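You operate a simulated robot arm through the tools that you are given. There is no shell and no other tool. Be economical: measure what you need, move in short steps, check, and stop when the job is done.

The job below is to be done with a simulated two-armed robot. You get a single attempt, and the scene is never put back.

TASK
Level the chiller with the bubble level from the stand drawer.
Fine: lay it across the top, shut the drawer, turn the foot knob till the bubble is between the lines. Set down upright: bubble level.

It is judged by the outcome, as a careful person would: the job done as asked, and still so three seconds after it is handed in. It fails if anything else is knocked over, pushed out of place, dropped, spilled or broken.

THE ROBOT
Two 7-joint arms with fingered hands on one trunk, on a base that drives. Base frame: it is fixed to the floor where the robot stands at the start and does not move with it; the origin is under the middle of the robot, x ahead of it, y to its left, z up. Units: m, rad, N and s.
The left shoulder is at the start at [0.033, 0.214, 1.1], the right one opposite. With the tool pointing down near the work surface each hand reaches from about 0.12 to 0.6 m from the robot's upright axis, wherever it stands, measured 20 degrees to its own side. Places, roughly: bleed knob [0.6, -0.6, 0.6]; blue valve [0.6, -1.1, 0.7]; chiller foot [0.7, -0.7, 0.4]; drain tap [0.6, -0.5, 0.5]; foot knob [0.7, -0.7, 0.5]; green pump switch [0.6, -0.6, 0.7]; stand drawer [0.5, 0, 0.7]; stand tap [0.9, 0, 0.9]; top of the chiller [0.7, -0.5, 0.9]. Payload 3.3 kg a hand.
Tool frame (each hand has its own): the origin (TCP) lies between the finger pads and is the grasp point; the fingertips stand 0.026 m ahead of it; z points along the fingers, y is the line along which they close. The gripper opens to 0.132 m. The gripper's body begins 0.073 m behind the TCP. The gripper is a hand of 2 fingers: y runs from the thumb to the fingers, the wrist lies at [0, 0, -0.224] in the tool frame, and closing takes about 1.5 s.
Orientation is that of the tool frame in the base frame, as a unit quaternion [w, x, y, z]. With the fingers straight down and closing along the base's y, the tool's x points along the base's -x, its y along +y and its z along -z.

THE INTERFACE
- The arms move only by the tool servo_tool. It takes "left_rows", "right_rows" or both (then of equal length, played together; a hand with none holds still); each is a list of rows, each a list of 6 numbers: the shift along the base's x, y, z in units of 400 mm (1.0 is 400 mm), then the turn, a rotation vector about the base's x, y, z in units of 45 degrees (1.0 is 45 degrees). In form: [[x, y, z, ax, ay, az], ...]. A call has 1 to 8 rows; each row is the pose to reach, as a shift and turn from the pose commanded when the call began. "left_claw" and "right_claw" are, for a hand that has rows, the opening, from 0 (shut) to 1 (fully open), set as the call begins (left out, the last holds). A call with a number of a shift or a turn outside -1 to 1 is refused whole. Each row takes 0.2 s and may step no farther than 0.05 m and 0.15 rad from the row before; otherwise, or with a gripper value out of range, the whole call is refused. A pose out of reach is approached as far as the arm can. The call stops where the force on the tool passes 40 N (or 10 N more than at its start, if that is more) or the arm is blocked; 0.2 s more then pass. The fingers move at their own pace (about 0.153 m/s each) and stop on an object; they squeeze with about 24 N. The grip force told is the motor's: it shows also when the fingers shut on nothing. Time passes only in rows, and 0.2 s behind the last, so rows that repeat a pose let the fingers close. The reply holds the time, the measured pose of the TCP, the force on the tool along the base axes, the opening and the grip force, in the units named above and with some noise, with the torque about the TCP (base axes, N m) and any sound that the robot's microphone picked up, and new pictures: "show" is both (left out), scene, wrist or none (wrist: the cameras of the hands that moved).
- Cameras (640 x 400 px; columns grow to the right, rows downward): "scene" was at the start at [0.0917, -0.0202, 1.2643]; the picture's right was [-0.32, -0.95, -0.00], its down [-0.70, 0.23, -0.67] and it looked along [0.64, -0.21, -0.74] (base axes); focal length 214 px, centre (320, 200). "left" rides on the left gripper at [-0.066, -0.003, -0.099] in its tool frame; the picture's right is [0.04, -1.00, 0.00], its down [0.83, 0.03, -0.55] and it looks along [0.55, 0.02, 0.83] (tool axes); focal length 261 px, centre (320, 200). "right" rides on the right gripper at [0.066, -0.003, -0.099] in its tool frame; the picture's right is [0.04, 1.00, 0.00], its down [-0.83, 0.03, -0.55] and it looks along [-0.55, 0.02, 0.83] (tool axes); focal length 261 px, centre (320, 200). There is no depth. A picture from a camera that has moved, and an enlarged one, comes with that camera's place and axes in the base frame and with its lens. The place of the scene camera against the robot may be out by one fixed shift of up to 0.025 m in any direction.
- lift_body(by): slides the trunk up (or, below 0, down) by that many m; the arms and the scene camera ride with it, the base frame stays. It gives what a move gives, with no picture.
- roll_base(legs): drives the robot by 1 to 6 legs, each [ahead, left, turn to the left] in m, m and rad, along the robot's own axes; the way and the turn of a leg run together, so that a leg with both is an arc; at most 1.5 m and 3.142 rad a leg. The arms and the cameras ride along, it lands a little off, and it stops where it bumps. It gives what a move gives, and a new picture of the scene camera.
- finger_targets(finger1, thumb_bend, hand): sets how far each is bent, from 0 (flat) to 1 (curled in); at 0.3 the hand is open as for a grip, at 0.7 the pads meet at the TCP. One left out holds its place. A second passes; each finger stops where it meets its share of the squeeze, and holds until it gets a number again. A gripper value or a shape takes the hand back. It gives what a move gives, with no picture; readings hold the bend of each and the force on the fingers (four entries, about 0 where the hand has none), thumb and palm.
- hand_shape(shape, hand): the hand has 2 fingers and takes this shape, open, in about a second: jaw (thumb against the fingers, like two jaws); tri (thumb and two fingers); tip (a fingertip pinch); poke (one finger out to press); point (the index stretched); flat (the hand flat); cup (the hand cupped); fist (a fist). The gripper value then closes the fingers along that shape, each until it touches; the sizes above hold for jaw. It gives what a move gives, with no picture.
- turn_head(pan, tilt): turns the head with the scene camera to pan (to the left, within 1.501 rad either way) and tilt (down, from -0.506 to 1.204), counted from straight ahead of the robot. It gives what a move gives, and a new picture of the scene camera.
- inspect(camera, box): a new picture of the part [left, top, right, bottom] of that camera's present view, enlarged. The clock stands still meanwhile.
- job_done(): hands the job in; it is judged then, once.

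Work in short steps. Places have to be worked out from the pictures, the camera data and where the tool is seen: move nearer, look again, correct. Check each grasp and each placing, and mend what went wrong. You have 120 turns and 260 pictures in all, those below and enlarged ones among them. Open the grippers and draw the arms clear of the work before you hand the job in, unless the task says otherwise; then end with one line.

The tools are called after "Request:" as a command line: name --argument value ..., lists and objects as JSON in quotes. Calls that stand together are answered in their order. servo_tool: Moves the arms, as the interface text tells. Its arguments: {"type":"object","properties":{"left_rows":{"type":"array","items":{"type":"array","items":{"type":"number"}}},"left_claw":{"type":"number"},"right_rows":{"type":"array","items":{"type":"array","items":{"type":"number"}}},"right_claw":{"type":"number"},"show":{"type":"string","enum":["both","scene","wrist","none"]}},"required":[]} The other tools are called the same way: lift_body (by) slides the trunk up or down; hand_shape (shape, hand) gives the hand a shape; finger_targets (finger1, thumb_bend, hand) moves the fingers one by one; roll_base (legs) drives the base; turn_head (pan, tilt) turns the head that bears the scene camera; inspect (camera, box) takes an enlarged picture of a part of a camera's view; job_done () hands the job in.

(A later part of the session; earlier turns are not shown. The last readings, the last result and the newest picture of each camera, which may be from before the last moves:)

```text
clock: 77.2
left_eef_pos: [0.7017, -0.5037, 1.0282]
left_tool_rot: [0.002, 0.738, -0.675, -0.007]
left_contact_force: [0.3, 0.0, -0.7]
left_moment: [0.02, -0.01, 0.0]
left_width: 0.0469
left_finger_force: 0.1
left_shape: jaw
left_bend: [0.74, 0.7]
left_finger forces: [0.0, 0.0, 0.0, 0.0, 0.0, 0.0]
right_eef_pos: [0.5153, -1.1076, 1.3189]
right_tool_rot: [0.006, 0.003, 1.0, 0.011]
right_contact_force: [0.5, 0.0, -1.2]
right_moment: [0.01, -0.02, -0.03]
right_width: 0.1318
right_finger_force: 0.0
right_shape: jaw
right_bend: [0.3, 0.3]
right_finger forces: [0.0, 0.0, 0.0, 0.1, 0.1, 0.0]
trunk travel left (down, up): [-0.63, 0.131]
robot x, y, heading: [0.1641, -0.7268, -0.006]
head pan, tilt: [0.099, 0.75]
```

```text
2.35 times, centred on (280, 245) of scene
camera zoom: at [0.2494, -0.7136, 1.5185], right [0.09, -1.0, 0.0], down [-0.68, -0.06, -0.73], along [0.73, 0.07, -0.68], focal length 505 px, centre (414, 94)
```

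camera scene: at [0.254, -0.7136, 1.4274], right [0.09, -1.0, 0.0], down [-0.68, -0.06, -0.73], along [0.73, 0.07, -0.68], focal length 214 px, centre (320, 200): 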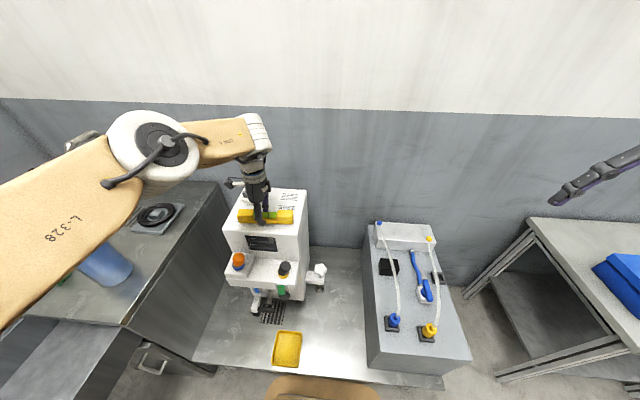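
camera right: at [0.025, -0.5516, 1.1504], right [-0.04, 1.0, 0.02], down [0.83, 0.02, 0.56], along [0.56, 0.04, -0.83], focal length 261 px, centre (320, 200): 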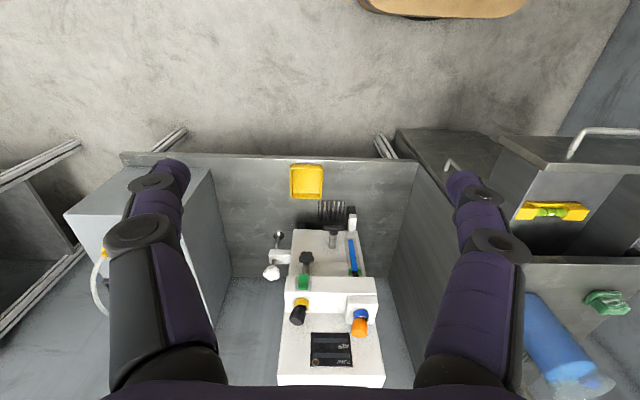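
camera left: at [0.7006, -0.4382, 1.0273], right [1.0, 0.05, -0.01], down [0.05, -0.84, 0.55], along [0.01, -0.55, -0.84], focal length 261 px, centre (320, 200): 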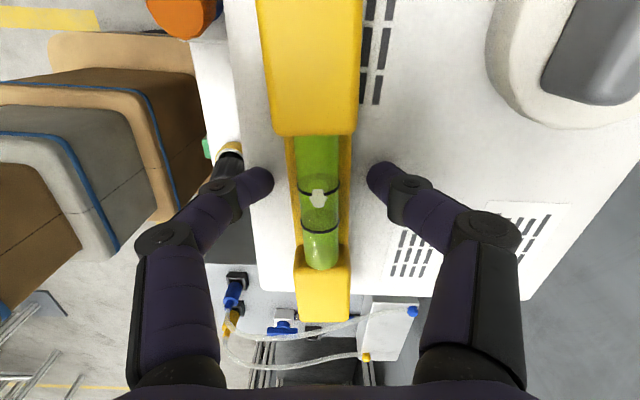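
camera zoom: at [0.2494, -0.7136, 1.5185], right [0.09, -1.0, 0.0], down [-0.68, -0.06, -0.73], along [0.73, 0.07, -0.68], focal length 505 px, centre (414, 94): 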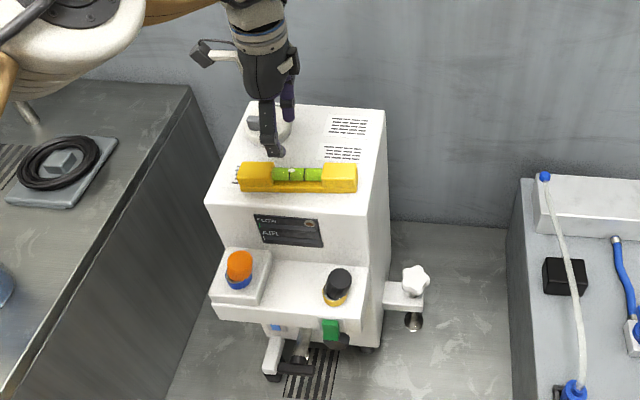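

The level sits flat on top; the bubble touches the left (+y) line, so the right foot must be raised a little. Now shut the drawer first: raise, back off, and turn the left hand.

Request:
roll_base --legs '[[-0.45, 0, 0]]'

Request:
servo_tool --left_rows '[[-0.03, 0, 0, 0, 0, -0.18], [-0.06, 0, 0, 0, 0, -0.36], [-0.09, 0, 0, 0, 0, -0.54], [-0.12, 0, 0, 0, 0, -0.72], [-0.12, 0, 0, 0, 0, -0.9], [-0.12, 0, 0, 0, 0, -1.0]]' --left_claw 0 --show "none"

Request:
servo_tool --left_rows '[[0, 0, 0, 0, 0, -0.18], [0, 0, 0, 0, 0, -0.36], [0, 0, 0, 0, 0, -0.54], [0, 0, 0, 0, 0, -0.72], [0, 0, 0, 0, 0, -0.9], [0, 0, 0, 0, 0, -1.0]]' --show "none"

```text
clock: 79.9
left_eef_pos: [0.2497, -0.4996, 1.0295]
left_tool_rot: [0.002, 0.737, -0.676, -0.008]
left_contact_force: [0.1, -0.1, 0.2]
left_moment: [0.0, 0.0, -0.01]
left_width: 0.0468
left_finger_force: 0.1
left_shape: jaw
left_bend: [0.74, 0.7]
left_finger forces: [0.0, 0.0, 0.0, 0.0, 0.1, 0.0]
right_eef_pos: [0.0651, -1.1046, 1.3173]
right_tool_rot: [0.006, 0.003, 1.0, 0.011]
right_contact_force: [-0.7, 0.1, -0.4]
right_moment: [0.01, -0.04, -0.01]
right_width: 0.1317
right_finger_force: 0.0
right_shape: jaw
right_bend: [0.3, 0.3]
right_finger forces: [0.1, 0.0, 0.0, 0.0, 0.0, 0.0]
trunk travel left (down, up): [-0.63, 0.131]
robot x, y, heading: [-0.2835, -0.7225, -0.005]
head pan, tilt: [0.099, 0.75]
camera scene: at [-0.2026, -0.7103, 1.5187], right [0.09, -1.0, 0.0], down [-0.68, -0.06, -0.73], along [0.73, 0.07, -0.68], focal length 214 px, centre (320, 200)
```

scene: 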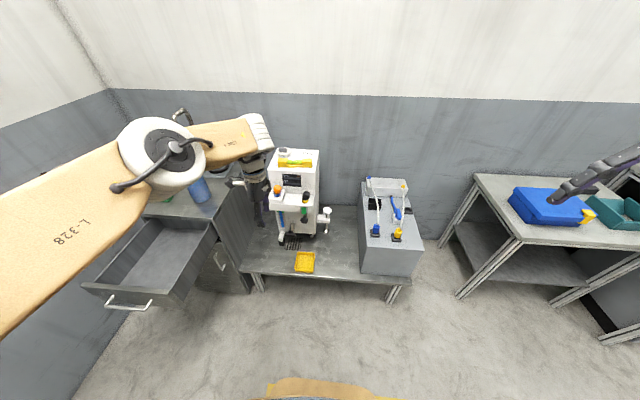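

```text
clock: 81.3
left_eef_pos: [0.2022, -0.4997, 1.0279]
left_tool_rot: [0.002, -0.422, 0.906, 0.007]
left_contact_force: [0.2, -1.4, 0.0]
left_moment: [0.06, 0.0, 0.01]
left_width: 0.0
left_finger_force: 24.2
left_shape: jaw
left_bend: [0.63, 0.7]
left_finger forces: [0.1, 0.1, 0.0, 0.0, 0.0, 0.2]
right_eef_pos: [0.0635, -1.1053, 1.317]
right_tool_rot: [0.006, 0.004, 1.0, 0.011]
right_contact_force: [0.1, -0.6, -0.8]
right_moment: [0.01, -0.02, -0.01]
right_width: 0.1316
right_finger_force: 0.0
right_shape: jaw
right_bend: [0.3, 0.3]
right_finger forces: [0.0, 0.1, 0.1, 0.0, 0.0, 0.0]
trunk travel left (down, up): [-0.63, 0.131]
robot x, y, heading: [-0.2825, -0.7206, -0.007]
head pan, tilt: [0.099, 0.75]
```

```text
clock: 82.7
left_eef_pos: [0.2012, -0.4995, 1.029]
left_tool_rot: [0.004, -0.043, 0.999, 0.006]
left_contact_force: [0.4, 0.0, -0.7]
left_moment: [-0.01, 0.01, 0.01]
left_width: 0.0001
left_finger_force: 24.1
left_shape: jaw
left_bend: [0.63, 0.7]
left_finger forces: [0.0, 0.0, 0.1, 0.0, 0.0, 0.0]
right_eef_pos: [0.065, -1.105, 1.318]
right_tool_rot: [0.006, 0.003, 1.0, 0.011]
right_contact_force: [0.8, 0.6, 0.8]
right_moment: [0.02, -0.06, 0.01]
right_width: 0.1319
right_finger_force: 0.2
right_shape: jaw
right_bend: [0.3, 0.3]
right_finger forces: [0.1, 0.0, 0.0, 0.1, 0.0, 0.1]
trunk travel left (down, up): [-0.63, 0.131]
robot x, y, heading: [-0.2836, -0.7244, -0.003]
head pan, tilt: [0.099, 0.75]
```

Now pitch the hand forward by ~65° in two moves while staying high.

Request:
servo_tool --left_rows '[[0.03, 0, 0, 0, -0.18, 0], [0.06, 0, 0, 0, -0.36, 0], [0.09, 0, 0, 0, -0.54, 0], [0.12, 0, 0, 0, -0.72, 0], [0.15, 0, 0, 0, -0.9, 0], [0.15, 0, 0, 0, -1.0, 0]]' --show "none"

Request:
servo_tool --left_rows '[[0.02, 0, 0, 0, -0.18, 0], [0.04, 0, 0, 0, -0.36, 0], [0.06, 0, 0, 0, -0.45, 0]]' --show "none"

Request:
turn_head --pan 0.35 --tilt 0.8

```text
clock: 84.1
left_eef_pos: [0.2636, -0.4999, 1.0301]
left_tool_rot: [0.387, -0.044, 0.921, -0.011]
left_contact_force: [-0.7, -0.7, 0.0]
left_moment: [-0.02, 0.0, -0.01]
left_width: 0.0
left_finger_force: 24.4
left_shape: jaw
left_bend: [0.63, 0.7]
left_finger forces: [0.0, 0.1, 0.1, 0.0, 0.0, 0.0]
right_eef_pos: [0.064, -1.104, 1.3181]
right_tool_rot: [0.006, 0.003, 1.0, 0.01]
right_contact_force: [-0.5, 0.1, 0.1]
right_moment: [0.01, -0.01, -0.02]
right_width: 0.1319
right_finger_force: 0.1
right_shape: jaw
right_bend: [0.3, 0.3]
right_finger forces: [0.0, 0.0, 0.0, 0.0, 0.0, 0.1]
trunk travel left (down, up): [-0.63, 0.131]
robot x, y, heading: [-0.2813, -0.7259, -0.006]
head pan, tilt: [0.099, 0.75]
```

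```text
clock: 84.9
left_eef_pos: [0.2872, -0.5003, 1.0281]
left_tool_rot: [0.542, -0.041, 0.839, -0.018]
left_contact_force: [-0.2, 0.3, -0.2]
left_moment: [-0.02, 0.02, -0.01]
left_width: 0.0
left_finger_force: 24.4
left_shape: jaw
left_bend: [0.63, 0.7]
left_finger forces: [0.0, 0.0, 0.1, 0.1, 0.0, 0.0]
right_eef_pos: [0.0635, -1.1048, 1.3179]
right_tool_rot: [0.005, 0.004, 1.0, 0.009]
right_contact_force: [-0.1, -0.1, -0.7]
right_moment: [0.0, 0.0, 0.01]
right_width: 0.1318
right_finger_force: 0.1
right_shape: jaw
right_bend: [0.3, 0.3]
right_finger forces: [0.0, 0.1, 0.0, 0.0, 0.0, 0.0]
trunk travel left (down, up): [-0.63, 0.131]
robot x, y, heading: [-0.2808, -0.723, -0.009]
head pan, tilt: [0.099, 0.75]
```

```text
clock: 85.7
left_eef_pos: [0.287, -0.5009, 1.0287]
left_tool_rot: [0.542, -0.041, 0.839, -0.018]
left_contact_force: [0.2, 0.3, 0.7]
left_moment: [0.01, 0.02, 0.04]
left_width: 0.0
left_finger_force: 24.1
left_shape: jaw
left_bend: [0.63, 0.7]
left_finger forces: [0.0, 0.0, 0.0, 0.0, 0.1, 0.1]
right_eef_pos: [0.0647, -1.1034, 1.318]
right_tool_rot: [0.005, 0.004, 1.0, 0.01]
right_contact_force: [-0.9, 0.8, 0.0]
right_moment: [-0.02, -0.01, 0.03]
right_width: 0.1319
right_finger_force: 0.1
right_shape: jaw
right_bend: [0.3, 0.3]
right_finger forces: [0.0, 0.1, 0.0, 0.0, 0.0, 0.0]
trunk travel left (down, up): [-0.63, 0.131]
robot x, y, heading: [-0.2812, -0.724, -0.01]
head pan, tilt: [0.351, 0.799]
camera scene: at [-0.2084, -0.6909, 1.5147], right [0.34, -0.94, 0.0], down [-0.68, -0.24, -0.7], along [0.66, 0.23, -0.72], focal length 214 px, centre (320, 200)
```

scene: 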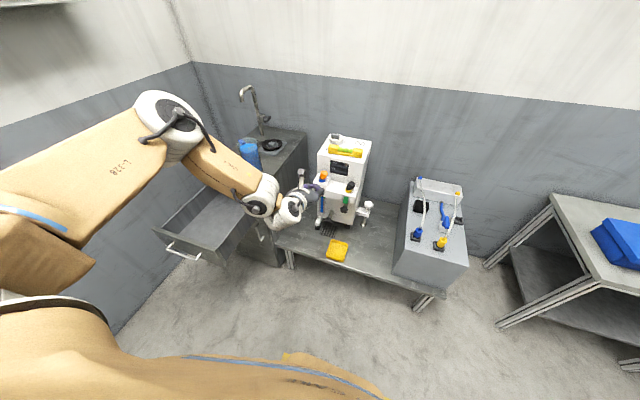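

Hand now points forward, 24° down. I pull it in 10 cm, then back off and shift left in front of the drawer.

Request:
servo_tool --left_rows '[[-0.1, 0, 0, 0, 0, 0], [-0.2, 0, 0, 0, 0, 0], [-0.25, 0, 0, 0, 0, 0]]' --show "none"

Request:
roll_base --legs '[[-0.17, 0, 0], [0, 0.51, 0]]'

```text
clock: 86.5
left_eef_pos: [0.2048, -0.5086, 1.0154]
left_tool_rot: [0.522, -0.043, 0.851, -0.022]
left_contact_force: [0.8, 0.4, -0.6]
left_moment: [0.01, -0.03, 0.01]
left_width: 0.0001
left_finger_force: 24.3
left_shape: jaw
left_bend: [0.63, 0.7]
left_finger forces: [0.0, 0.0, 0.0, 0.0, 0.1, 0.1]
left hand out of reach, approached as far as the arm can: row 2, 3
right_eef_pos: [0.0649, -1.1081, 1.317]
right_tool_rot: [0.006, 0.003, 1.0, 0.01]
right_contact_force: [-0.2, 0.0, 0.3]
right_moment: [0.0, 0.02, 0.0]
right_width: 0.1321
right_finger_force: 0.1
right_shape: jaw
right_bend: [0.3, 0.3]
right_finger forces: [0.1, 0.1, 0.0, 0.0, 0.0, 0.0]
trunk travel left (down, up): [-0.63, 0.131]
robot x, y, heading: [-0.283, -0.7238, -0.004]
head pan, tilt: [0.351, 0.799]
```

```text
clock: 90.5
left_eef_pos: [0.0405, -0.0041, 1.0151]
left_tool_rot: [0.523, -0.04, 0.851, -0.025]
left_contact_force: [-0.4, 0.4, 0.1]
left_moment: [-0.02, -0.04, -0.01]
left_width: 0.0
left_finger_force: 24.2
left_shape: jaw
left_bend: [0.63, 0.7]
left_finger forces: [0.0, 0.0, 0.0, 0.1, 0.0, 0.0]
right_eef_pos: [-0.1048, -0.5995, 1.3187]
right_tool_rot: [0.005, 0.007, 1.0, 0.01]
right_contact_force: [-0.2, 0.2, -0.3]
right_moment: [-0.01, 0.02, -0.01]
right_width: 0.132
right_finger_force: 0.1
right_shape: jaw
right_bend: [0.3, 0.3]
right_finger forces: [0.1, 0.1, 0.1, 0.0, 0.0, 0.0]
trunk travel left (down, up): [-0.63, 0.131]
robot x, y, heading: [-0.4482, -0.2136, -0.017]
head pan, tilt: [0.351, 0.799]
camera scene: at [-0.3741, -0.1843, 1.5146], right [0.33, -0.94, 0.0], down [-0.68, -0.24, -0.7], along [0.66, 0.23, -0.72], focal length 214 px, centre (320, 200)
```

scene: 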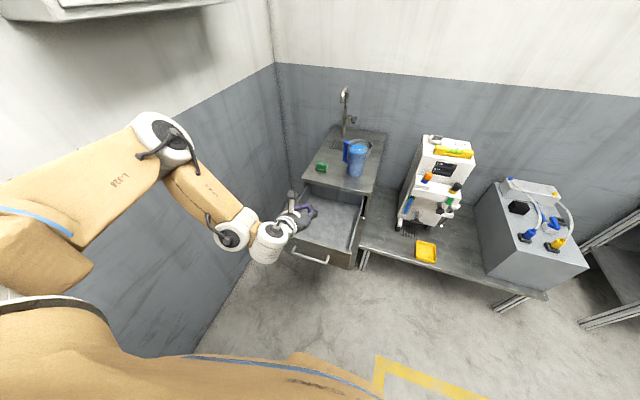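

I back 4 cm more, then lower the trunk so the fingertips come to z≈0.75, before the drawer front above the bar.

Request:
roll_base --legs '[[-0.04, 0, 0.01]]'

Request:
lift_body --by -0.255

Request:
inspect --camera "left" --box '[0, 0, 640, 400]'

```text
clock: 91.4
left_eef_pos: [-0.0037, 0.0006, 1.016]
left_tool_rot: [0.523, -0.045, 0.851, -0.022]
left_contact_force: [-1.4, -0.3, 0.0]
left_moment: [0.02, -0.01, -0.01]
left_width: 0.0003
left_finger_force: 24.1
left_shape: jaw
left_bend: [0.63, 0.7]
left_finger forces: [0.0, 0.1, 0.0, 0.1, 0.0, 0.0]
right_eef_pos: [-0.1437, -0.5973, 1.3181]
right_tool_rot: [0.007, 0.003, 1.0, 0.01]
right_contact_force: [0.8, 0.6, 0.5]
right_moment: [0.0, -0.03, -0.01]
right_width: 0.1321
right_finger_force: 0.1
right_shape: jaw
right_bend: [0.3, 0.3]
right_finger forces: [0.0, 0.0, 0.0, 0.0, 0.0, 0.1]
trunk travel left (down, up): [-0.63, 0.131]
robot x, y, heading: [-0.4891, -0.2163, -0.004]
head pan, tilt: [0.351, 0.799]
camera scene: at [-0.4171, -0.1838, 1.5148], right [0.34, -0.94, 0.0], down [-0.67, -0.24, -0.7], along [0.66, 0.24, -0.72], focal length 214 px, centre (320, 200)
```

scene: 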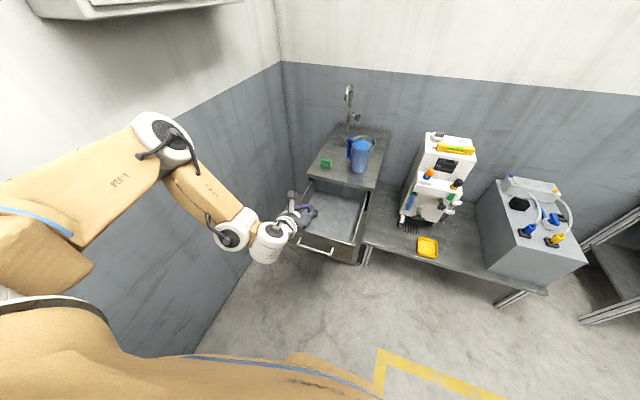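

```text
clock: 94.0
left_eef_pos: [-0.0047, 0.0002, 0.7497]
left_tool_rot: [0.511, -0.045, 0.858, -0.022]
left_contact_force: [-0.6, 0.9, -0.4]
left_moment: [0.03, 0.0, -0.01]
left_width: 0.0002
left_finger_force: 24.1
left_shape: jaw
left_bend: [0.63, 0.7]
left_finger forces: [0.1, 0.1, 0.0, 0.1, 0.1, 0.0]
right_eef_pos: [-0.14, -0.5977, 1.0621]
right_tool_rot: [0.005, 0.002, 1.0, 0.01]
right_contact_force: [-0.8, 0.5, 0.2]
right_moment: [0.01, 0.03, -0.01]
right_width: 0.1317
right_finger_force: 0.0
right_shape: jaw
right_bend: [0.3, 0.3]
right_finger forces: [0.1, 0.0, 0.1, 0.1, 0.0, 0.0]
trunk travel left (down, up): [-0.375, 0.386]
robot x, y, heading: [-0.4849, -0.216, -0.006]
head pan, tilt: [0.351, 0.799]
```

```text
1.00 times, centred on (320, 200) of left (not enlarged: the box is as wide or as high as the picture)
camera zoom: at [-0.0593, 0.0046, 0.8536], right [0.03, -1.0, 0.05], down [-0.88, -0.05, -0.47], along [0.47, -0.03, -0.88], focal length 261 px, centre (320, 200)
```

zoom: 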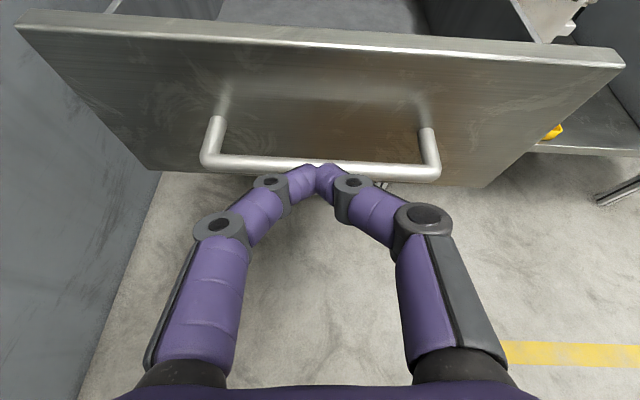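

Tips are aligned just above the bar, in front of the panel. Raise 8 mm and roll ahead to push the drawer shut.

Request:
lift_body --by 0.008

Request:
roll_base --legs '[[0.3, 0, 0]]'

Request:
inspect --camera "left" --box '[0, 0, 640, 400]'

```text
clock: 94.6
left_eef_pos: [-0.0043, 0.0014, 0.7584]
left_tool_rot: [0.511, -0.044, 0.858, -0.023]
left_contact_force: [-0.1, 0.2, 0.5]
left_moment: [0.03, 0.01, 0.0]
left_width: 0.0001
left_finger_force: 24.1
left_shape: jaw
left_bend: [0.63, 0.7]
left_finger forces: [0.0, 0.1, 0.1, 0.1, 0.0, 0.0]
right_eef_pos: [-0.1407, -0.5978, 1.0707]
right_tool_rot: [0.006, 0.002, 1.0, 0.011]
right_contact_force: [1.6, 0.1, 0.7]
right_moment: [0.01, 0.02, 0.06]
right_width: 0.1321
right_finger_force: 0.1
right_shape: jaw
right_bend: [0.3, 0.3]
right_finger forces: [0.0, 0.0, 0.1, 0.0, 0.0, 0.0]
trunk travel left (down, up): [-0.383, 0.378]
robot x, y, heading: [-0.4872, -0.2132, -0.004]
head pan, tilt: [0.351, 0.799]
```

```text
clock: 96.6
left_eef_pos: [0.2993, -0.0025, 0.7568]
left_tool_rot: [0.511, -0.043, 0.858, -0.023]
left_contact_force: [-0.1, 0.2, 0.0]
left_moment: [0.0, 0.0, 0.02]
left_width: 0.0
left_finger_force: 23.1
left_shape: jaw
left_bend: [0.63, 0.7]
left_finger forces: [0.0, 0.0, 0.0, 0.0, 0.0, 0.1]
right_eef_pos: [0.1624, -0.6001, 1.0711]
right_tool_rot: [0.005, 0.003, 1.0, 0.01]
right_contact_force: [-0.2, 0.2, -0.6]
right_moment: [0.0, -0.02, 0.01]
right_width: 0.1319
right_finger_force: 0.2
right_shape: jaw
right_bend: [0.3, 0.3]
right_finger forces: [0.1, 0.1, 0.0, 0.0, 0.1, 0.1]
trunk travel left (down, up): [-0.383, 0.378]
robot x, y, heading: [-0.1853, -0.2174, -0.003]
head pan, tilt: [0.351, 0.799]
camera scene: at [-0.0928, -0.1861, 1.2668], right [0.34, -0.94, 0.0], down [-0.68, -0.24, -0.7], along [0.66, 0.23, -0.72], focal length 214 px, centre (320, 200)
```

scene: 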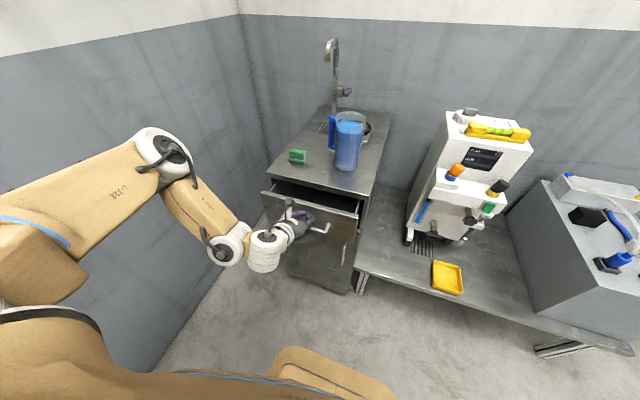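

```text
1.00 times, centred on (320, 200) of left (not enlarged: the box is as wide or as high as the picture)
camera zoom: at [0.2448, 0.0016, 0.8611], right [0.03, -1.0, 0.05], down [-0.88, -0.05, -0.47], along [0.47, -0.03, -0.88], focal length 261 px, centre (320, 200)
```

zoom: 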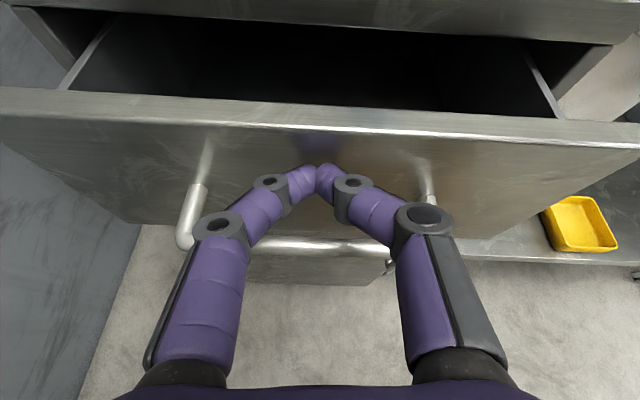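

Drawer is closing well. Push the rest until it stops.

Request:
roll_base --legs '[[0.1, 0, 0]]'

Request:
inspect --camera "left" --box '[0, 0, 640, 400]'

```text
clock: 97.7
left_eef_pos: [0.3583, -0.0049, 0.7546]
left_tool_rot: [0.507, -0.04, 0.861, -0.024]
left_contact_force: [1.3, 0.1, 0.4]
left_moment: [0.04, -0.01, 0.03]
left_width: 0.0
left_finger_force: 24.0
left_shape: jaw
left_bend: [0.66, 0.69]
left_finger forces: [0.0, 0.0, 0.0, 0.0, 0.0, 0.1]
right_eef_pos: [0.2256, -0.6008, 1.0718]
right_tool_rot: [0.006, 0.004, 1.0, 0.011]
right_contact_force: [-0.8, -0.6, 0.7]
right_moment: [-0.03, 0.01, -0.01]
right_width: 0.1321
right_finger_force: 0.1
right_shape: jaw
right_bend: [0.3, 0.3]
right_finger forces: [0.0, 0.0, 0.1, 0.0, 0.0, 0.0]
trunk travel left (down, up): [-0.383, 0.378]
robot x, y, heading: [-0.1216, -0.2176, -0.011]
head pan, tilt: [0.351, 0.799]
stopped in leg 1: the force on the tool passed its limit at 63 N (the readings are from after the stop); the commanded pose is now the measured one
camera scene: at [-0.0297, -0.1865, 1.2669], right [0.34, -0.94, 0.0], down [-0.67, -0.24, -0.7], along [0.66, 0.23, -0.72], focal length 214 px, centre (320, 200)
```

scene: 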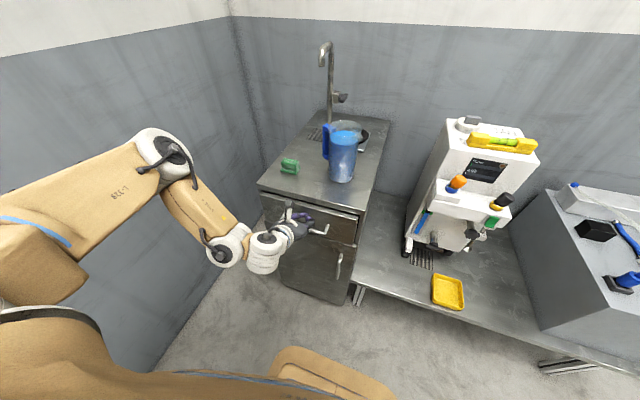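

```text
1.00 times, centred on (320, 200) of left (not enlarged: the box is as wide or as high as the picture)
camera zoom: at [0.3049, -0.0003, 0.8589], right [0.03, -1.0, 0.05], down [-0.89, -0.04, -0.46], along [0.46, -0.03, -0.89], focal length 261 px, centre (320, 200)
```

zoom: 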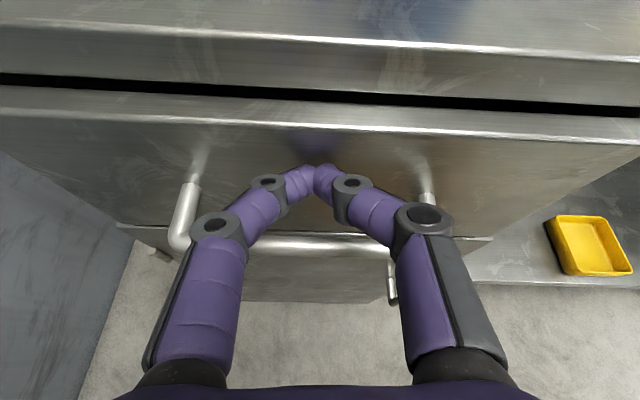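

The drawer is shut. The star foot knob is at about (0.764, −0.655, 0.526); I'll turn it by sweeping its front lobe sideways with the forward-pointing left fingertips. First back off, raise the right hand, and drive to the right.

Request:
roll_base --legs '[[-0.15, 0, 0.008]]'

Request:
servo_tool --right_rows '[[-0.05, 0, 0.1, 0, 0, 0], [-0.1, 0, 0.2, 0, 0, 0], [-0.15, 0, 0.3, 0, 0, 0], [-0.2, 0, 0.4, 0, 0, 0], [-0.25, 0, 0.5, 0, 0, 0], [-0.3, 0, 0.6, 0, 0, 0]]' --show "none"

Request:
roll_base --legs '[[0, -0.65, 0]]'

```text
clock: 99.0
left_eef_pos: [0.2081, -0.0004, 0.7545]
left_tool_rot: [0.507, -0.044, 0.861, -0.022]
left_contact_force: [-1.0, -0.1, 0.6]
left_moment: [0.01, 0.02, 0.01]
left_width: 0.0
left_finger_force: 24.2
left_shape: jaw
left_bend: [0.66, 0.69]
left_finger forces: [0.0, 0.0, 0.0, 0.0, 0.1, 0.1]
right_eef_pos: [0.0773, -0.5975, 1.0721]
right_tool_rot: [0.006, 0.0, 1.0, 0.011]
right_contact_force: [-0.6, -0.6, 0.0]
right_moment: [0.0, -0.01, 0.01]
right_width: 0.1319
right_finger_force: 0.1
right_shape: jaw
right_bend: [0.3, 0.3]
right_finger forces: [0.0, 0.0, 0.1, 0.0, 0.1, 0.0]
trunk travel left (down, up): [-0.383, 0.378]
robot x, y, heading: [-0.2702, -0.2196, -0.002]
head pan, tilt: [0.351, 0.799]
camera scene: at [-0.1804, -0.1852, 1.267], right [0.34, -0.94, 0.0], down [-0.67, -0.25, -0.7], along [0.66, 0.24, -0.72], focal length 214 px, centre (320, 200)
```

scene: 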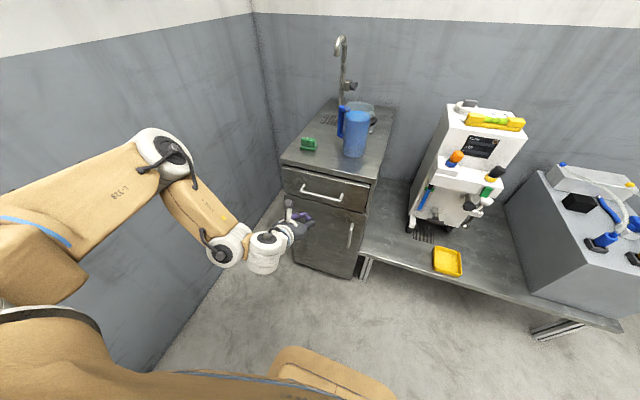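

```text
clock: 100.5
left_eef_pos: [0.2073, 0.0007, 0.7544]
left_tool_rot: [0.506, -0.044, 0.861, -0.022]
left_contact_force: [-0.2, 0.0, -0.7]
left_moment: [0.0, 0.02, 0.01]
left_width: 0.0002
left_finger_force: 23.7
left_shape: jaw
left_bend: [0.66, 0.69]
left_finger forces: [0.0, 0.1, 0.0, 0.1, 0.0, 0.0]
right_eef_pos: [-0.037, -0.5663, 1.1238]
right_tool_rot: [0.006, 0.0, 1.0, 0.011]
right_contact_force: [-0.2, 0.1, 0.4]
right_moment: [0.01, -0.02, -0.01]
right_width: 0.1319
right_finger_force: 0.0
right_shape: jaw
right_bend: [0.3, 0.3]
right_finger forces: [0.1, 0.0, 0.1, 0.0, 0.1, 0.0]
right hand out of reach, approached as far as the arm can: row 1, 2, 3, 4, 5, 6
trunk travel left (down, up): [-0.383, 0.378]
robot x, y, heading: [-0.2732, -0.2166, -0.001]
head pan, tilt: [0.351, 0.799]
```

```text
clock: 104.0
left_eef_pos: [0.2077, -0.6486, 0.7551]
left_tool_rot: [0.506, -0.04, 0.861, -0.024]
left_contact_force: [-0.3, 0.3, 0.1]
left_moment: [0.0, 0.02, 0.01]
left_width: 0.0001
left_finger_force: 23.7
left_shape: jaw
left_bend: [0.66, 0.69]
left_finger forces: [0.0, 0.0, 0.0, 0.1, 0.0, 0.0]
right_eef_pos: [-0.0401, -1.213, 1.1239]
right_tool_rot: [0.007, 0.004, 1.0, 0.012]
right_contact_force: [-0.1, -0.4, 0.0]
right_moment: [0.02, 0.01, 0.02]
right_width: 0.1319
right_finger_force: 0.1
right_shape: jaw
right_bend: [0.3, 0.3]
right_finger forces: [0.1, 0.1, 0.0, 0.0, 0.1, 0.1]
trunk travel left (down, up): [-0.383, 0.378]
robot x, y, heading: [-0.276, -0.8648, -0.001]
head pan, tilt: [0.351, 0.799]
camera scene: at [-0.1815, -0.8321, 1.2669], right [0.34, -0.94, 0.0], down [-0.68, -0.24, -0.7], along [0.66, 0.23, -0.72], focal length 214 px, centre (320, 200)
```

scene: 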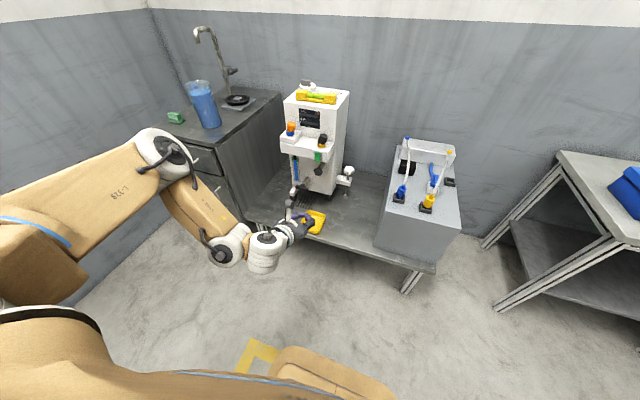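

The drawer is shut. Turn the left hand 25° toward the left (so its body stays clear of the chiller), extend a little, and lower the trunk.

Request:
servo_tool --left_rows '[[0.06, 0, 0, 0, 0, 0.14], [0.12, 0, 0, 0, 0, 0.28], [0.18, 0, 0, 0, 0, 0.42], [0.24, 0, 0, 0, 0, 0.55]]' --show "none"

Request:
roll_base --legs '[[0, -0.07, 0]]'

Request:
lift_body --by -0.18

Request:
inspect --camera "left" --box '[0, 0, 640, 400]'

```text
clock: 105.0
left_eef_pos: [0.303, -0.6495, 0.753]
left_tool_rot: [0.498, -0.225, 0.833, 0.086]
left_contact_force: [-0.1, -1.1, 0.2]
left_moment: [-0.01, 0.0, 0.0]
left_width: 0.0
left_finger_force: 23.8
left_shape: jaw
left_bend: [0.66, 0.69]
left_finger forces: [0.0, 0.0, 0.1, 0.1, 0.0, 0.0]
right_eef_pos: [-0.0416, -1.2135, 1.1232]
right_tool_rot: [0.007, 0.003, 1.0, 0.011]
right_contact_force: [-0.3, -0.2, 0.2]
right_moment: [-0.01, 0.0, -0.03]
right_width: 0.132
right_finger_force: 0.1
right_shape: jaw
right_bend: [0.3, 0.3]
right_finger forces: [0.1, 0.1, 0.0, 0.0, 0.0, 0.0]
trunk travel left (down, up): [-0.383, 0.378]
robot x, y, heading: [-0.2772, -0.8627, -0.008]
head pan, tilt: [0.351, 0.799]
```

```text
clock: 106.0
left_eef_pos: [0.301, -0.7216, 0.7547]
left_tool_rot: [0.5, -0.224, 0.832, 0.086]
left_contact_force: [0.1, 0.3, 0.0]
left_moment: [-0.01, 0.01, 0.01]
left_width: 0.0001
left_finger_force: 24.2
left_shape: jaw
left_bend: [0.66, 0.69]
left_finger forces: [0.0, 0.1, 0.0, 0.0, 0.0, 0.0]
right_eef_pos: [-0.0416, -1.2861, 1.123]
right_tool_rot: [0.006, 0.004, 1.0, 0.013]
right_contact_force: [-0.6, 0.0, 0.3]
right_moment: [0.07, -0.03, -0.01]
right_width: 0.132
right_finger_force: 0.1
right_shape: jaw
right_bend: [0.3, 0.3]
right_finger forces: [0.0, 0.0, 0.1, 0.0, 0.1, 0.1]
trunk travel left (down, up): [-0.383, 0.378]
robot x, y, heading: [-0.2752, -0.9319, -0.01]
head pan, tilt: [0.351, 0.799]
camera scene: at [-0.182, -0.9035, 1.2669], right [0.34, -0.94, 0.0], down [-0.68, -0.24, -0.7], along [0.66, 0.24, -0.72], focal length 214 px, centre (320, 200)
```

scene: 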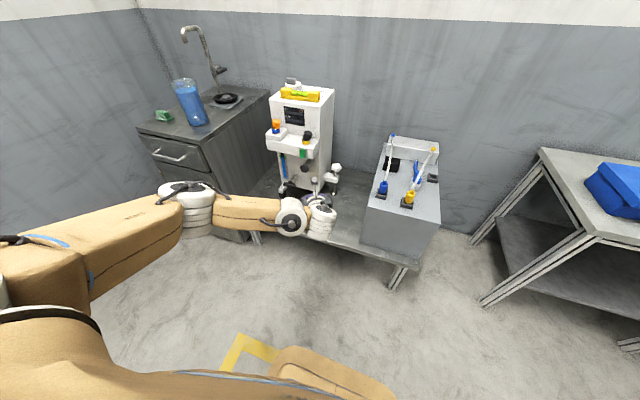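

```text
clock: 108.0
left_eef_pos: [0.3016, -0.7203, 0.5755]
left_tool_rot: [0.499, -0.224, 0.833, 0.085]
left_contact_force: [-0.1, 0.0, -0.3]
left_moment: [0.02, -0.02, 0.01]
left_width: 0.0001
left_finger_force: 24.7
left_shape: jaw
left_bend: [0.66, 0.69]
left_finger forces: [0.0, 0.1, 0.1, 0.1, 0.1, 0.0]
right_eef_pos: [-0.0426, -1.2852, 0.9438]
right_tool_rot: [0.007, 0.003, 1.0, 0.011]
right_contact_force: [-0.8, 0.6, 0.2]
right_moment: [0.0, -0.01, -0.04]
right_width: 0.1322
right_finger_force: 0.0
right_shape: jaw
right_bend: [0.3, 0.3]
right_finger forces: [0.0, 0.1, 0.0, 0.1, 0.1, 0.0]
trunk travel left (down, up): [-0.203, 0.558]
robot x, y, heading: [-0.2755, -0.9367, -0.005]
head pan, tilt: [0.351, 0.799]
```

```text
1.00 times, centred on (320, 200) of left (not enlarged: the box is as wide or as high as the picture)
camera zoom: at [0.2513, -0.7396, 0.6795], right [0.44, -0.9, 0.05], down [-0.79, -0.41, -0.46], along [0.43, 0.16, -0.89], focal length 261 px, centre (320, 200)
```

zoom: 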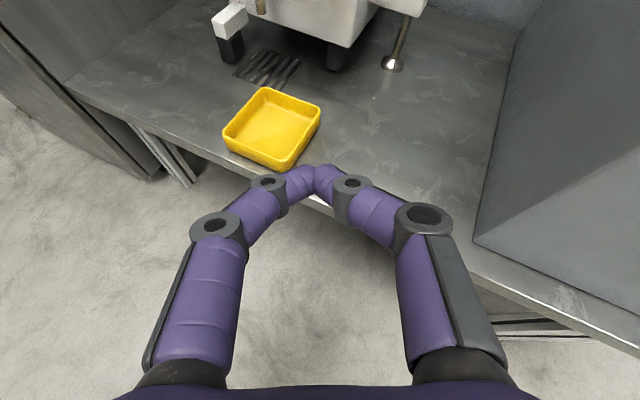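

The foot is visible ahead. I roll ahead 30 cm and look at the star knob with the wrist camera.

Request:
roll_base --legs '[[0.3, 0, 0.005]]'

Request:
inspect --camera "left" --box '[0, 0, 640, 400]'

```text
clock: 110.1
left_eef_pos: [0.6022, -0.7224, 0.5748]
left_tool_rot: [0.5, -0.224, 0.832, 0.085]
left_contact_force: [0.3, 1.1, 0.5]
left_moment: [-0.02, 0.0, -0.03]
left_width: 0.0001
left_finger_force: 24.2
left_shape: jaw
left_bend: [0.66, 0.69]
left_finger forces: [0.0, 0.1, 0.0, 0.1, 0.0, 0.0]
right_eef_pos: [0.2608, -1.2863, 0.9436]
right_tool_rot: [0.006, 0.003, 1.0, 0.011]
right_contact_force: [0.1, -0.1, -0.7]
right_moment: [0.01, 0.02, 0.0]
right_width: 0.132
right_finger_force: 0.0
right_shape: jaw
right_bend: [0.3, 0.3]
right_finger forces: [0.0, 0.1, 0.0, 0.1, 0.0, 0.1]
trunk travel left (down, up): [-0.203, 0.558]
robot x, y, heading: [0.0255, -0.9309, -0.006]
head pan, tilt: [0.351, 0.799]
camera scene: at [0.1589, -0.9041, 1.084], right [0.34, -0.94, 0.0], down [-0.67, -0.24, -0.7], along [0.66, 0.24, -0.72], focal length 214 px, centre (320, 200)
```

scene: 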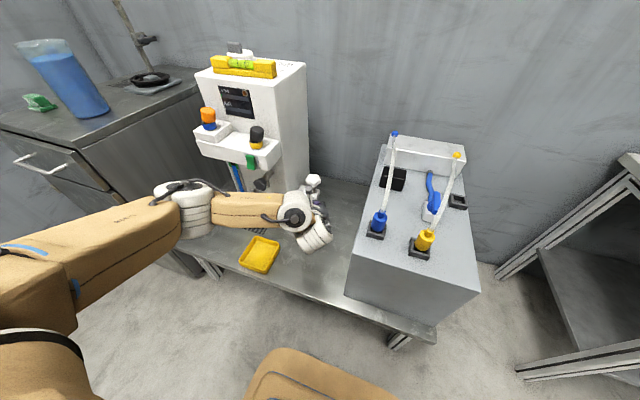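

```text
1.00 times, centred on (320, 200) of left (not enlarged: the box is as wide or as high as the picture)
camera zoom: at [0.5521, -0.7402, 0.6789], right [0.44, -0.9, 0.05], down [-0.79, -0.41, -0.46], along [0.43, 0.17, -0.89], focal length 261 px, centre (320, 200)
```

zoom: 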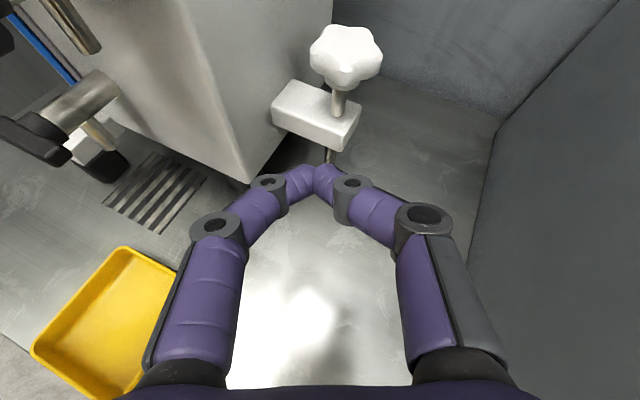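

The star knob is clear: centre ≈(0.763, −0.666, 0.53), radius ≈0.03. I raise the arm relative to the trunk, lower the trunk and move the base 5 cm nearer, ending right-front of the star.

Request:
servo_tool --left_rows '[[0, 0, 0.09, 0, 0, 0], [0, 0, 0.18, 0, 0, 0]]' --show "none"

Request:
lift_body --by -0.1

Request:
roll_base --legs '[[0.05, -0.005, 0]]'

Request:
inspect --camera "left" --box '[0, 0, 640, 400]'

```text
clock: 110.7
left_eef_pos: [0.6024, -0.7226, 0.6461]
left_tool_rot: [0.499, -0.224, 0.832, 0.086]
left_contact_force: [-0.3, 0.8, -0.3]
left_moment: [-0.02, 0.04, -0.01]
left_width: 0.0
left_finger_force: 24.0
left_shape: jaw
left_bend: [0.66, 0.69]
left_finger forces: [0.0, 0.1, 0.1, 0.0, 0.0, 0.0]
right_eef_pos: [0.2602, -1.2843, 0.9427]
right_tool_rot: [0.008, 0.004, 1.0, 0.011]
right_contact_force: [0.2, 0.0, -0.5]
right_moment: [0.02, 0.02, 0.01]
right_width: 0.1319
right_finger_force: 0.1
right_shape: jaw
right_bend: [0.3, 0.3]
right_finger forces: [0.0, 0.1, 0.1, 0.0, 0.0, 0.0]
trunk travel left (down, up): [-0.203, 0.558]
robot x, y, heading: [0.0268, -0.9353, -0.004]
head pan, tilt: [0.351, 0.799]
```

```text
clock: 112.0
left_eef_pos: [0.6033, -0.7209, 0.5472]
left_tool_rot: [0.499, -0.225, 0.832, 0.085]
left_contact_force: [-0.2, 1.1, -0.3]
left_moment: [0.03, 0.04, 0.02]
left_width: 0.0
left_finger_force: 24.2
left_shape: jaw
left_bend: [0.66, 0.69]
left_finger forces: [0.1, 0.0, 0.1, 0.1, 0.1, 0.1]
right_eef_pos: [0.2605, -1.2842, 0.8423]
right_tool_rot: [0.007, 0.003, 1.0, 0.013]
right_contact_force: [-0.7, 0.2, 0.1]
right_moment: [0.03, 0.02, -0.03]
right_width: 0.1319
right_finger_force: 0.1
right_shape: jaw
right_bend: [0.3, 0.3]
right_finger forces: [0.1, 0.0, 0.0, 0.0, 0.0, 0.0]
trunk travel left (down, up): [-0.103, 0.658]
robot x, y, heading: [0.0241, -0.9337, -0.005]
head pan, tilt: [0.351, 0.799]
```

```text
clock: 113.0
left_eef_pos: [0.6529, -0.7267, 0.547]
left_tool_rot: [0.499, -0.224, 0.832, 0.085]
left_contact_force: [-0.3, 0.2, -0.5]
left_moment: [0.02, 0.0, 0.02]
left_width: 0.0
left_finger_force: 24.1
left_shape: jaw
left_bend: [0.66, 0.69]
left_finger forces: [0.0, 0.0, 0.0, 0.1, 0.1, 0.1]
right_eef_pos: [0.3109, -1.2899, 0.8423]
right_tool_rot: [0.007, 0.002, 1.0, 0.013]
right_contact_force: [0.2, 0.4, 0.3]
right_moment: [-0.02, 0.0, -0.02]
right_width: 0.1316
right_finger_force: 0.0
right_shape: jaw
right_bend: [0.3, 0.3]
right_finger forces: [0.0, 0.0, 0.1, 0.1, 0.0, 0.0]
trunk travel left (down, up): [-0.103, 0.658]
robot x, y, heading: [0.0728, -0.9408, -0.008]
head pan, tilt: [0.351, 0.799]
camera scene: at [0.2428, -0.9095, 0.9801], right [0.34, -0.94, 0.0], down [-0.67, -0.24, -0.7], along [0.66, 0.24, -0.72], focal length 214 px, centre (320, 200)
```

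scene: 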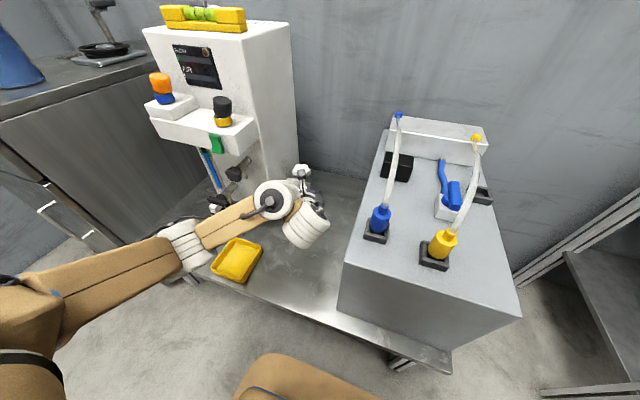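

```text
1.00 times, centred on (320, 200) of left (not enlarged: the box is as wide or as high as the picture)
camera zoom: at [0.6025, -0.7453, 0.651], right [0.44, -0.9, 0.05], down [-0.79, -0.41, -0.46], along [0.43, 0.17, -0.89], focal length 261 px, centre (320, 200)
```

zoom: 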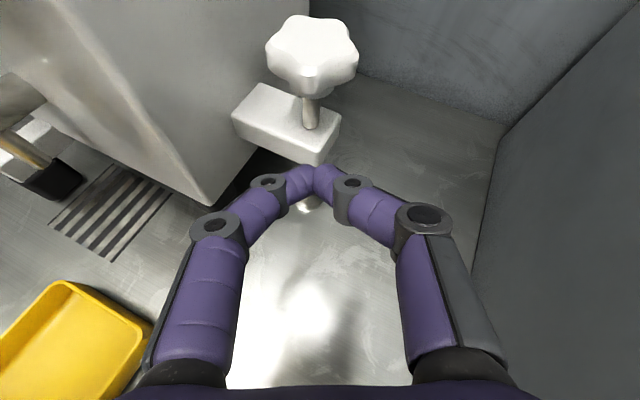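

Triangulating: star at ≈(0.736, −0.678, 0.553), radius ≈0.027. I move the tips to its right-front side, then sweep a little left and look.

Request:
servo_tool --left_rows '[[0, -0.01, 0.04, 0, 0, 0], [0.06, -0.01, 0.04, 0, 0, 0], [0.118, -0.01, 0.04, 0, 0, 0]]'

```text
clock: 113.8
left_eef_pos: [0.6996, -0.7311, 0.5614]
left_tool_rot: [0.499, -0.226, 0.832, 0.086]
left_contact_force: [-0.4, 1.0, 0.7]
left_moment: [0.0, -0.01, -0.02]
left_width: 0.0001
left_finger_force: 24.1
left_shape: jaw
left_bend: [0.66, 0.69]
left_finger forces: [0.1, 0.0, 0.0, 0.1, 0.0, 0.1]
right_eef_pos: [0.3104, -1.2899, 0.8411]
right_tool_rot: [0.007, 0.003, 1.0, 0.012]
right_contact_force: [0.1, 0.0, -0.1]
right_moment: [0.01, -0.01, 0.01]
right_width: 0.1317
right_finger_force: 0.1
right_shape: jaw
right_bend: [0.3, 0.3]
right_finger forces: [0.0, 0.0, 0.0, 0.1, 0.0, 0.0]
trunk travel left (down, up): [-0.103, 0.658]
robot x, y, heading: [0.0782, -0.9421, -0.002]
head pan, tilt: [0.351, 0.799]
camera scene: at [0.2429, -0.9094, 0.9801], right [0.34, -0.94, 0.0], down [-0.67, -0.24, -0.7], along [0.66, 0.24, -0.72], focal length 214 px, centre (320, 200)
camera left: at [0.6496, -0.7494, 0.6671], right [0.44, -0.89, 0.05], down [-0.79, -0.41, -0.46], along [0.43, 0.17, -0.89], focal length 261 px, centre (320, 200)
```

scene: 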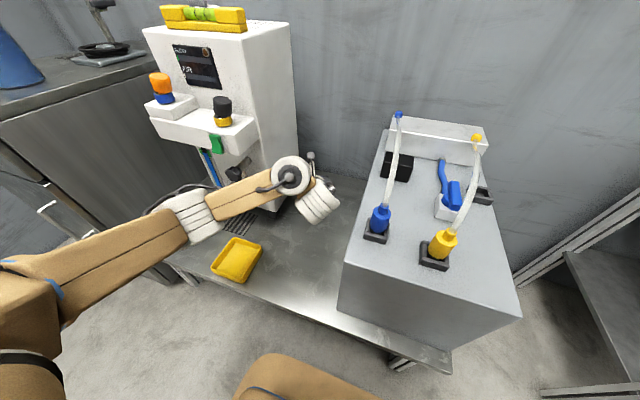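
left: 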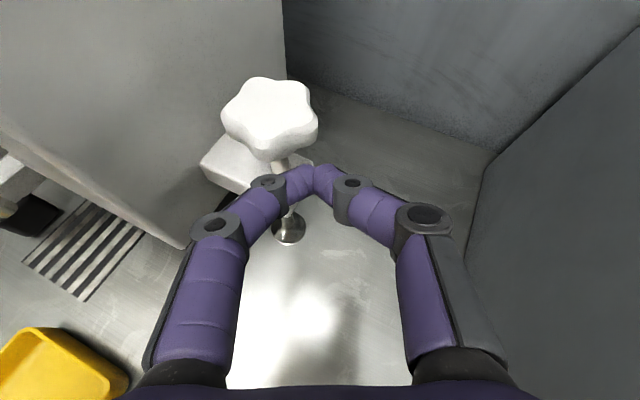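

The tips are just right-front of the star. Sweep left (+y) 7 cm to turn the front lobe.

Request:
servo_tool --left_rows '[[0.01, 0.06, 0, 0, 0, 0], [0.015, 0.12, 0, 0, 0, 0], [0.01, 0.18, 0, 0, 0, 0]]' --show "wrist"

Request:
inspect --camera "scene" --box '[150, 0, 270, 75]'

```text
clock: 114.3
left_eef_pos: [0.7027, -0.7031, 0.5607]
left_tool_rot: [0.496, -0.216, 0.837, 0.076]
left_contact_force: [-10.3, -10.6, 2.9]
left_moment: [-0.05, -0.01, -0.15]
left_width: 0.0
left_finger_force: 24.0
left_shape: jaw
left_bend: [0.68, 0.69]
left_finger forces: [0.0, 0.0, 0.0, 0.0, 0.0, 0.0]
right_eef_pos: [0.3093, -1.2911, 0.8424]
right_tool_rot: [0.008, 0.003, 1.0, 0.013]
right_contact_force: [-0.6, -0.9, 0.3]
right_moment: [0.0, -0.04, 0.0]
right_width: 0.1321
right_finger_force: 0.0
right_shape: jaw
right_bend: [0.3, 0.3]
right_finger forces: [0.0, 0.0, 0.1, 0.1, 0.1, 0.0]
trunk travel left (down, up): [-0.103, 0.658]
robot x, y, heading: [0.0764, -0.9379, -0.008]
head pan, tilt: [0.351, 0.799]
stopped in row 2 (left hand): the force on the tool passed its limit at 52 N (the readings are from after the stop); the commanded pose is now the measured one
camera left: at [0.6528, -0.7195, 0.6654], right [0.42, -0.91, 0.05], down [-0.8, -0.4, -0.45], along [0.43, 0.15, -0.89], focal length 261 px, centre (320, 200)
```

left: 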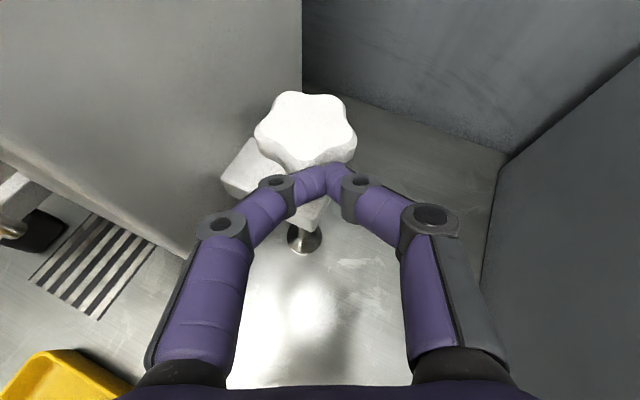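

```text
5.33 times, centred on (210, 38) of scene
camera zoom: at [0.2418, -0.9105, 0.9804], right [0.34, -0.94, 0.0], down [-0.67, -0.24, -0.7], along [0.66, 0.24, -0.72], focal length 1144 px, centre (907, 1067)
```

zoom: 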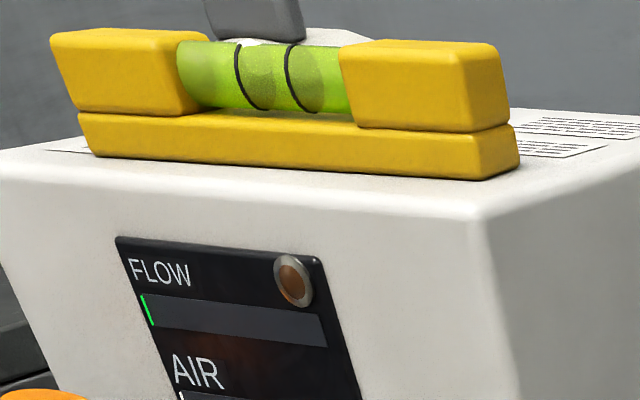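

The push was too radial. Better: straddle the star with both fingers and turn the hand about the vertical through it. I draw back along the finger direction, open to ~7.5 cm and yaw 13° more.

Request:
servo_tool --left_rows '[[-0.05, -0.012, 0.05, 0, 0, 0], [-0.09, -0.03, 0.09, 0, 0, 0], [-0.07, -0.05, 0.08, 0, 0, 0.15], [-0.05, -0.06, 0.07, 0, 0, 0.29]]' --left_claw 0.57 --show "wrist"

```text
clock: 115.3
left_eef_pos: [0.6835, -0.7237, 0.5885]
left_tool_rot: [0.484, -0.312, 0.807, 0.134]
left_contact_force: [0.1, 0.2, 0.1]
left_moment: [0.02, 0.02, 0.0]
left_width: 0.0749
left_finger_force: 0.0
left_shape: jaw
left_bend: [0.72, 0.7]
left_finger forces: [0.1, 0.0, 0.0, 0.0, 0.0, 0.0]
right_eef_pos: [0.3114, -1.2897, 0.8407]
right_tool_rot: [0.007, 0.003, 1.0, 0.012]
right_contact_force: [0.3, -0.3, 0.5]
right_moment: [-0.01, 0.04, 0.02]
right_width: 0.1321
right_finger_force: 0.0
right_shape: jaw
right_bend: [0.3, 0.3]
right_finger forces: [0.0, 0.0, 0.1, 0.0, 0.1, 0.0]
trunk travel left (down, up): [-0.103, 0.658]
robot x, y, heading: [0.0775, -0.9416, -0.005]
head pan, tilt: [0.351, 0.799]
camera left: at [0.6389, -0.752, 0.6928], right [0.62, -0.78, 0.05], down [-0.69, -0.57, -0.45], along [0.38, 0.24, -0.89], focal length 261 px, centre (320, 200)
```

left: 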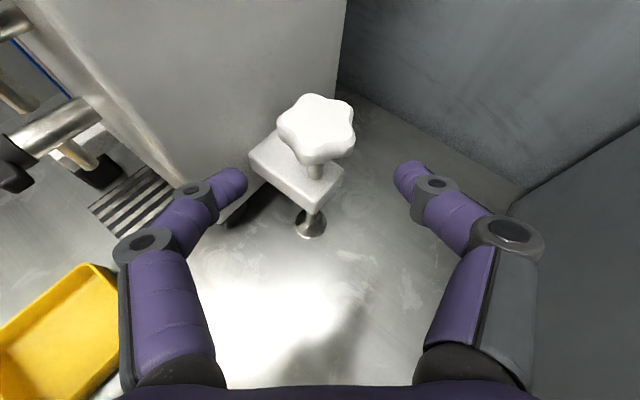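

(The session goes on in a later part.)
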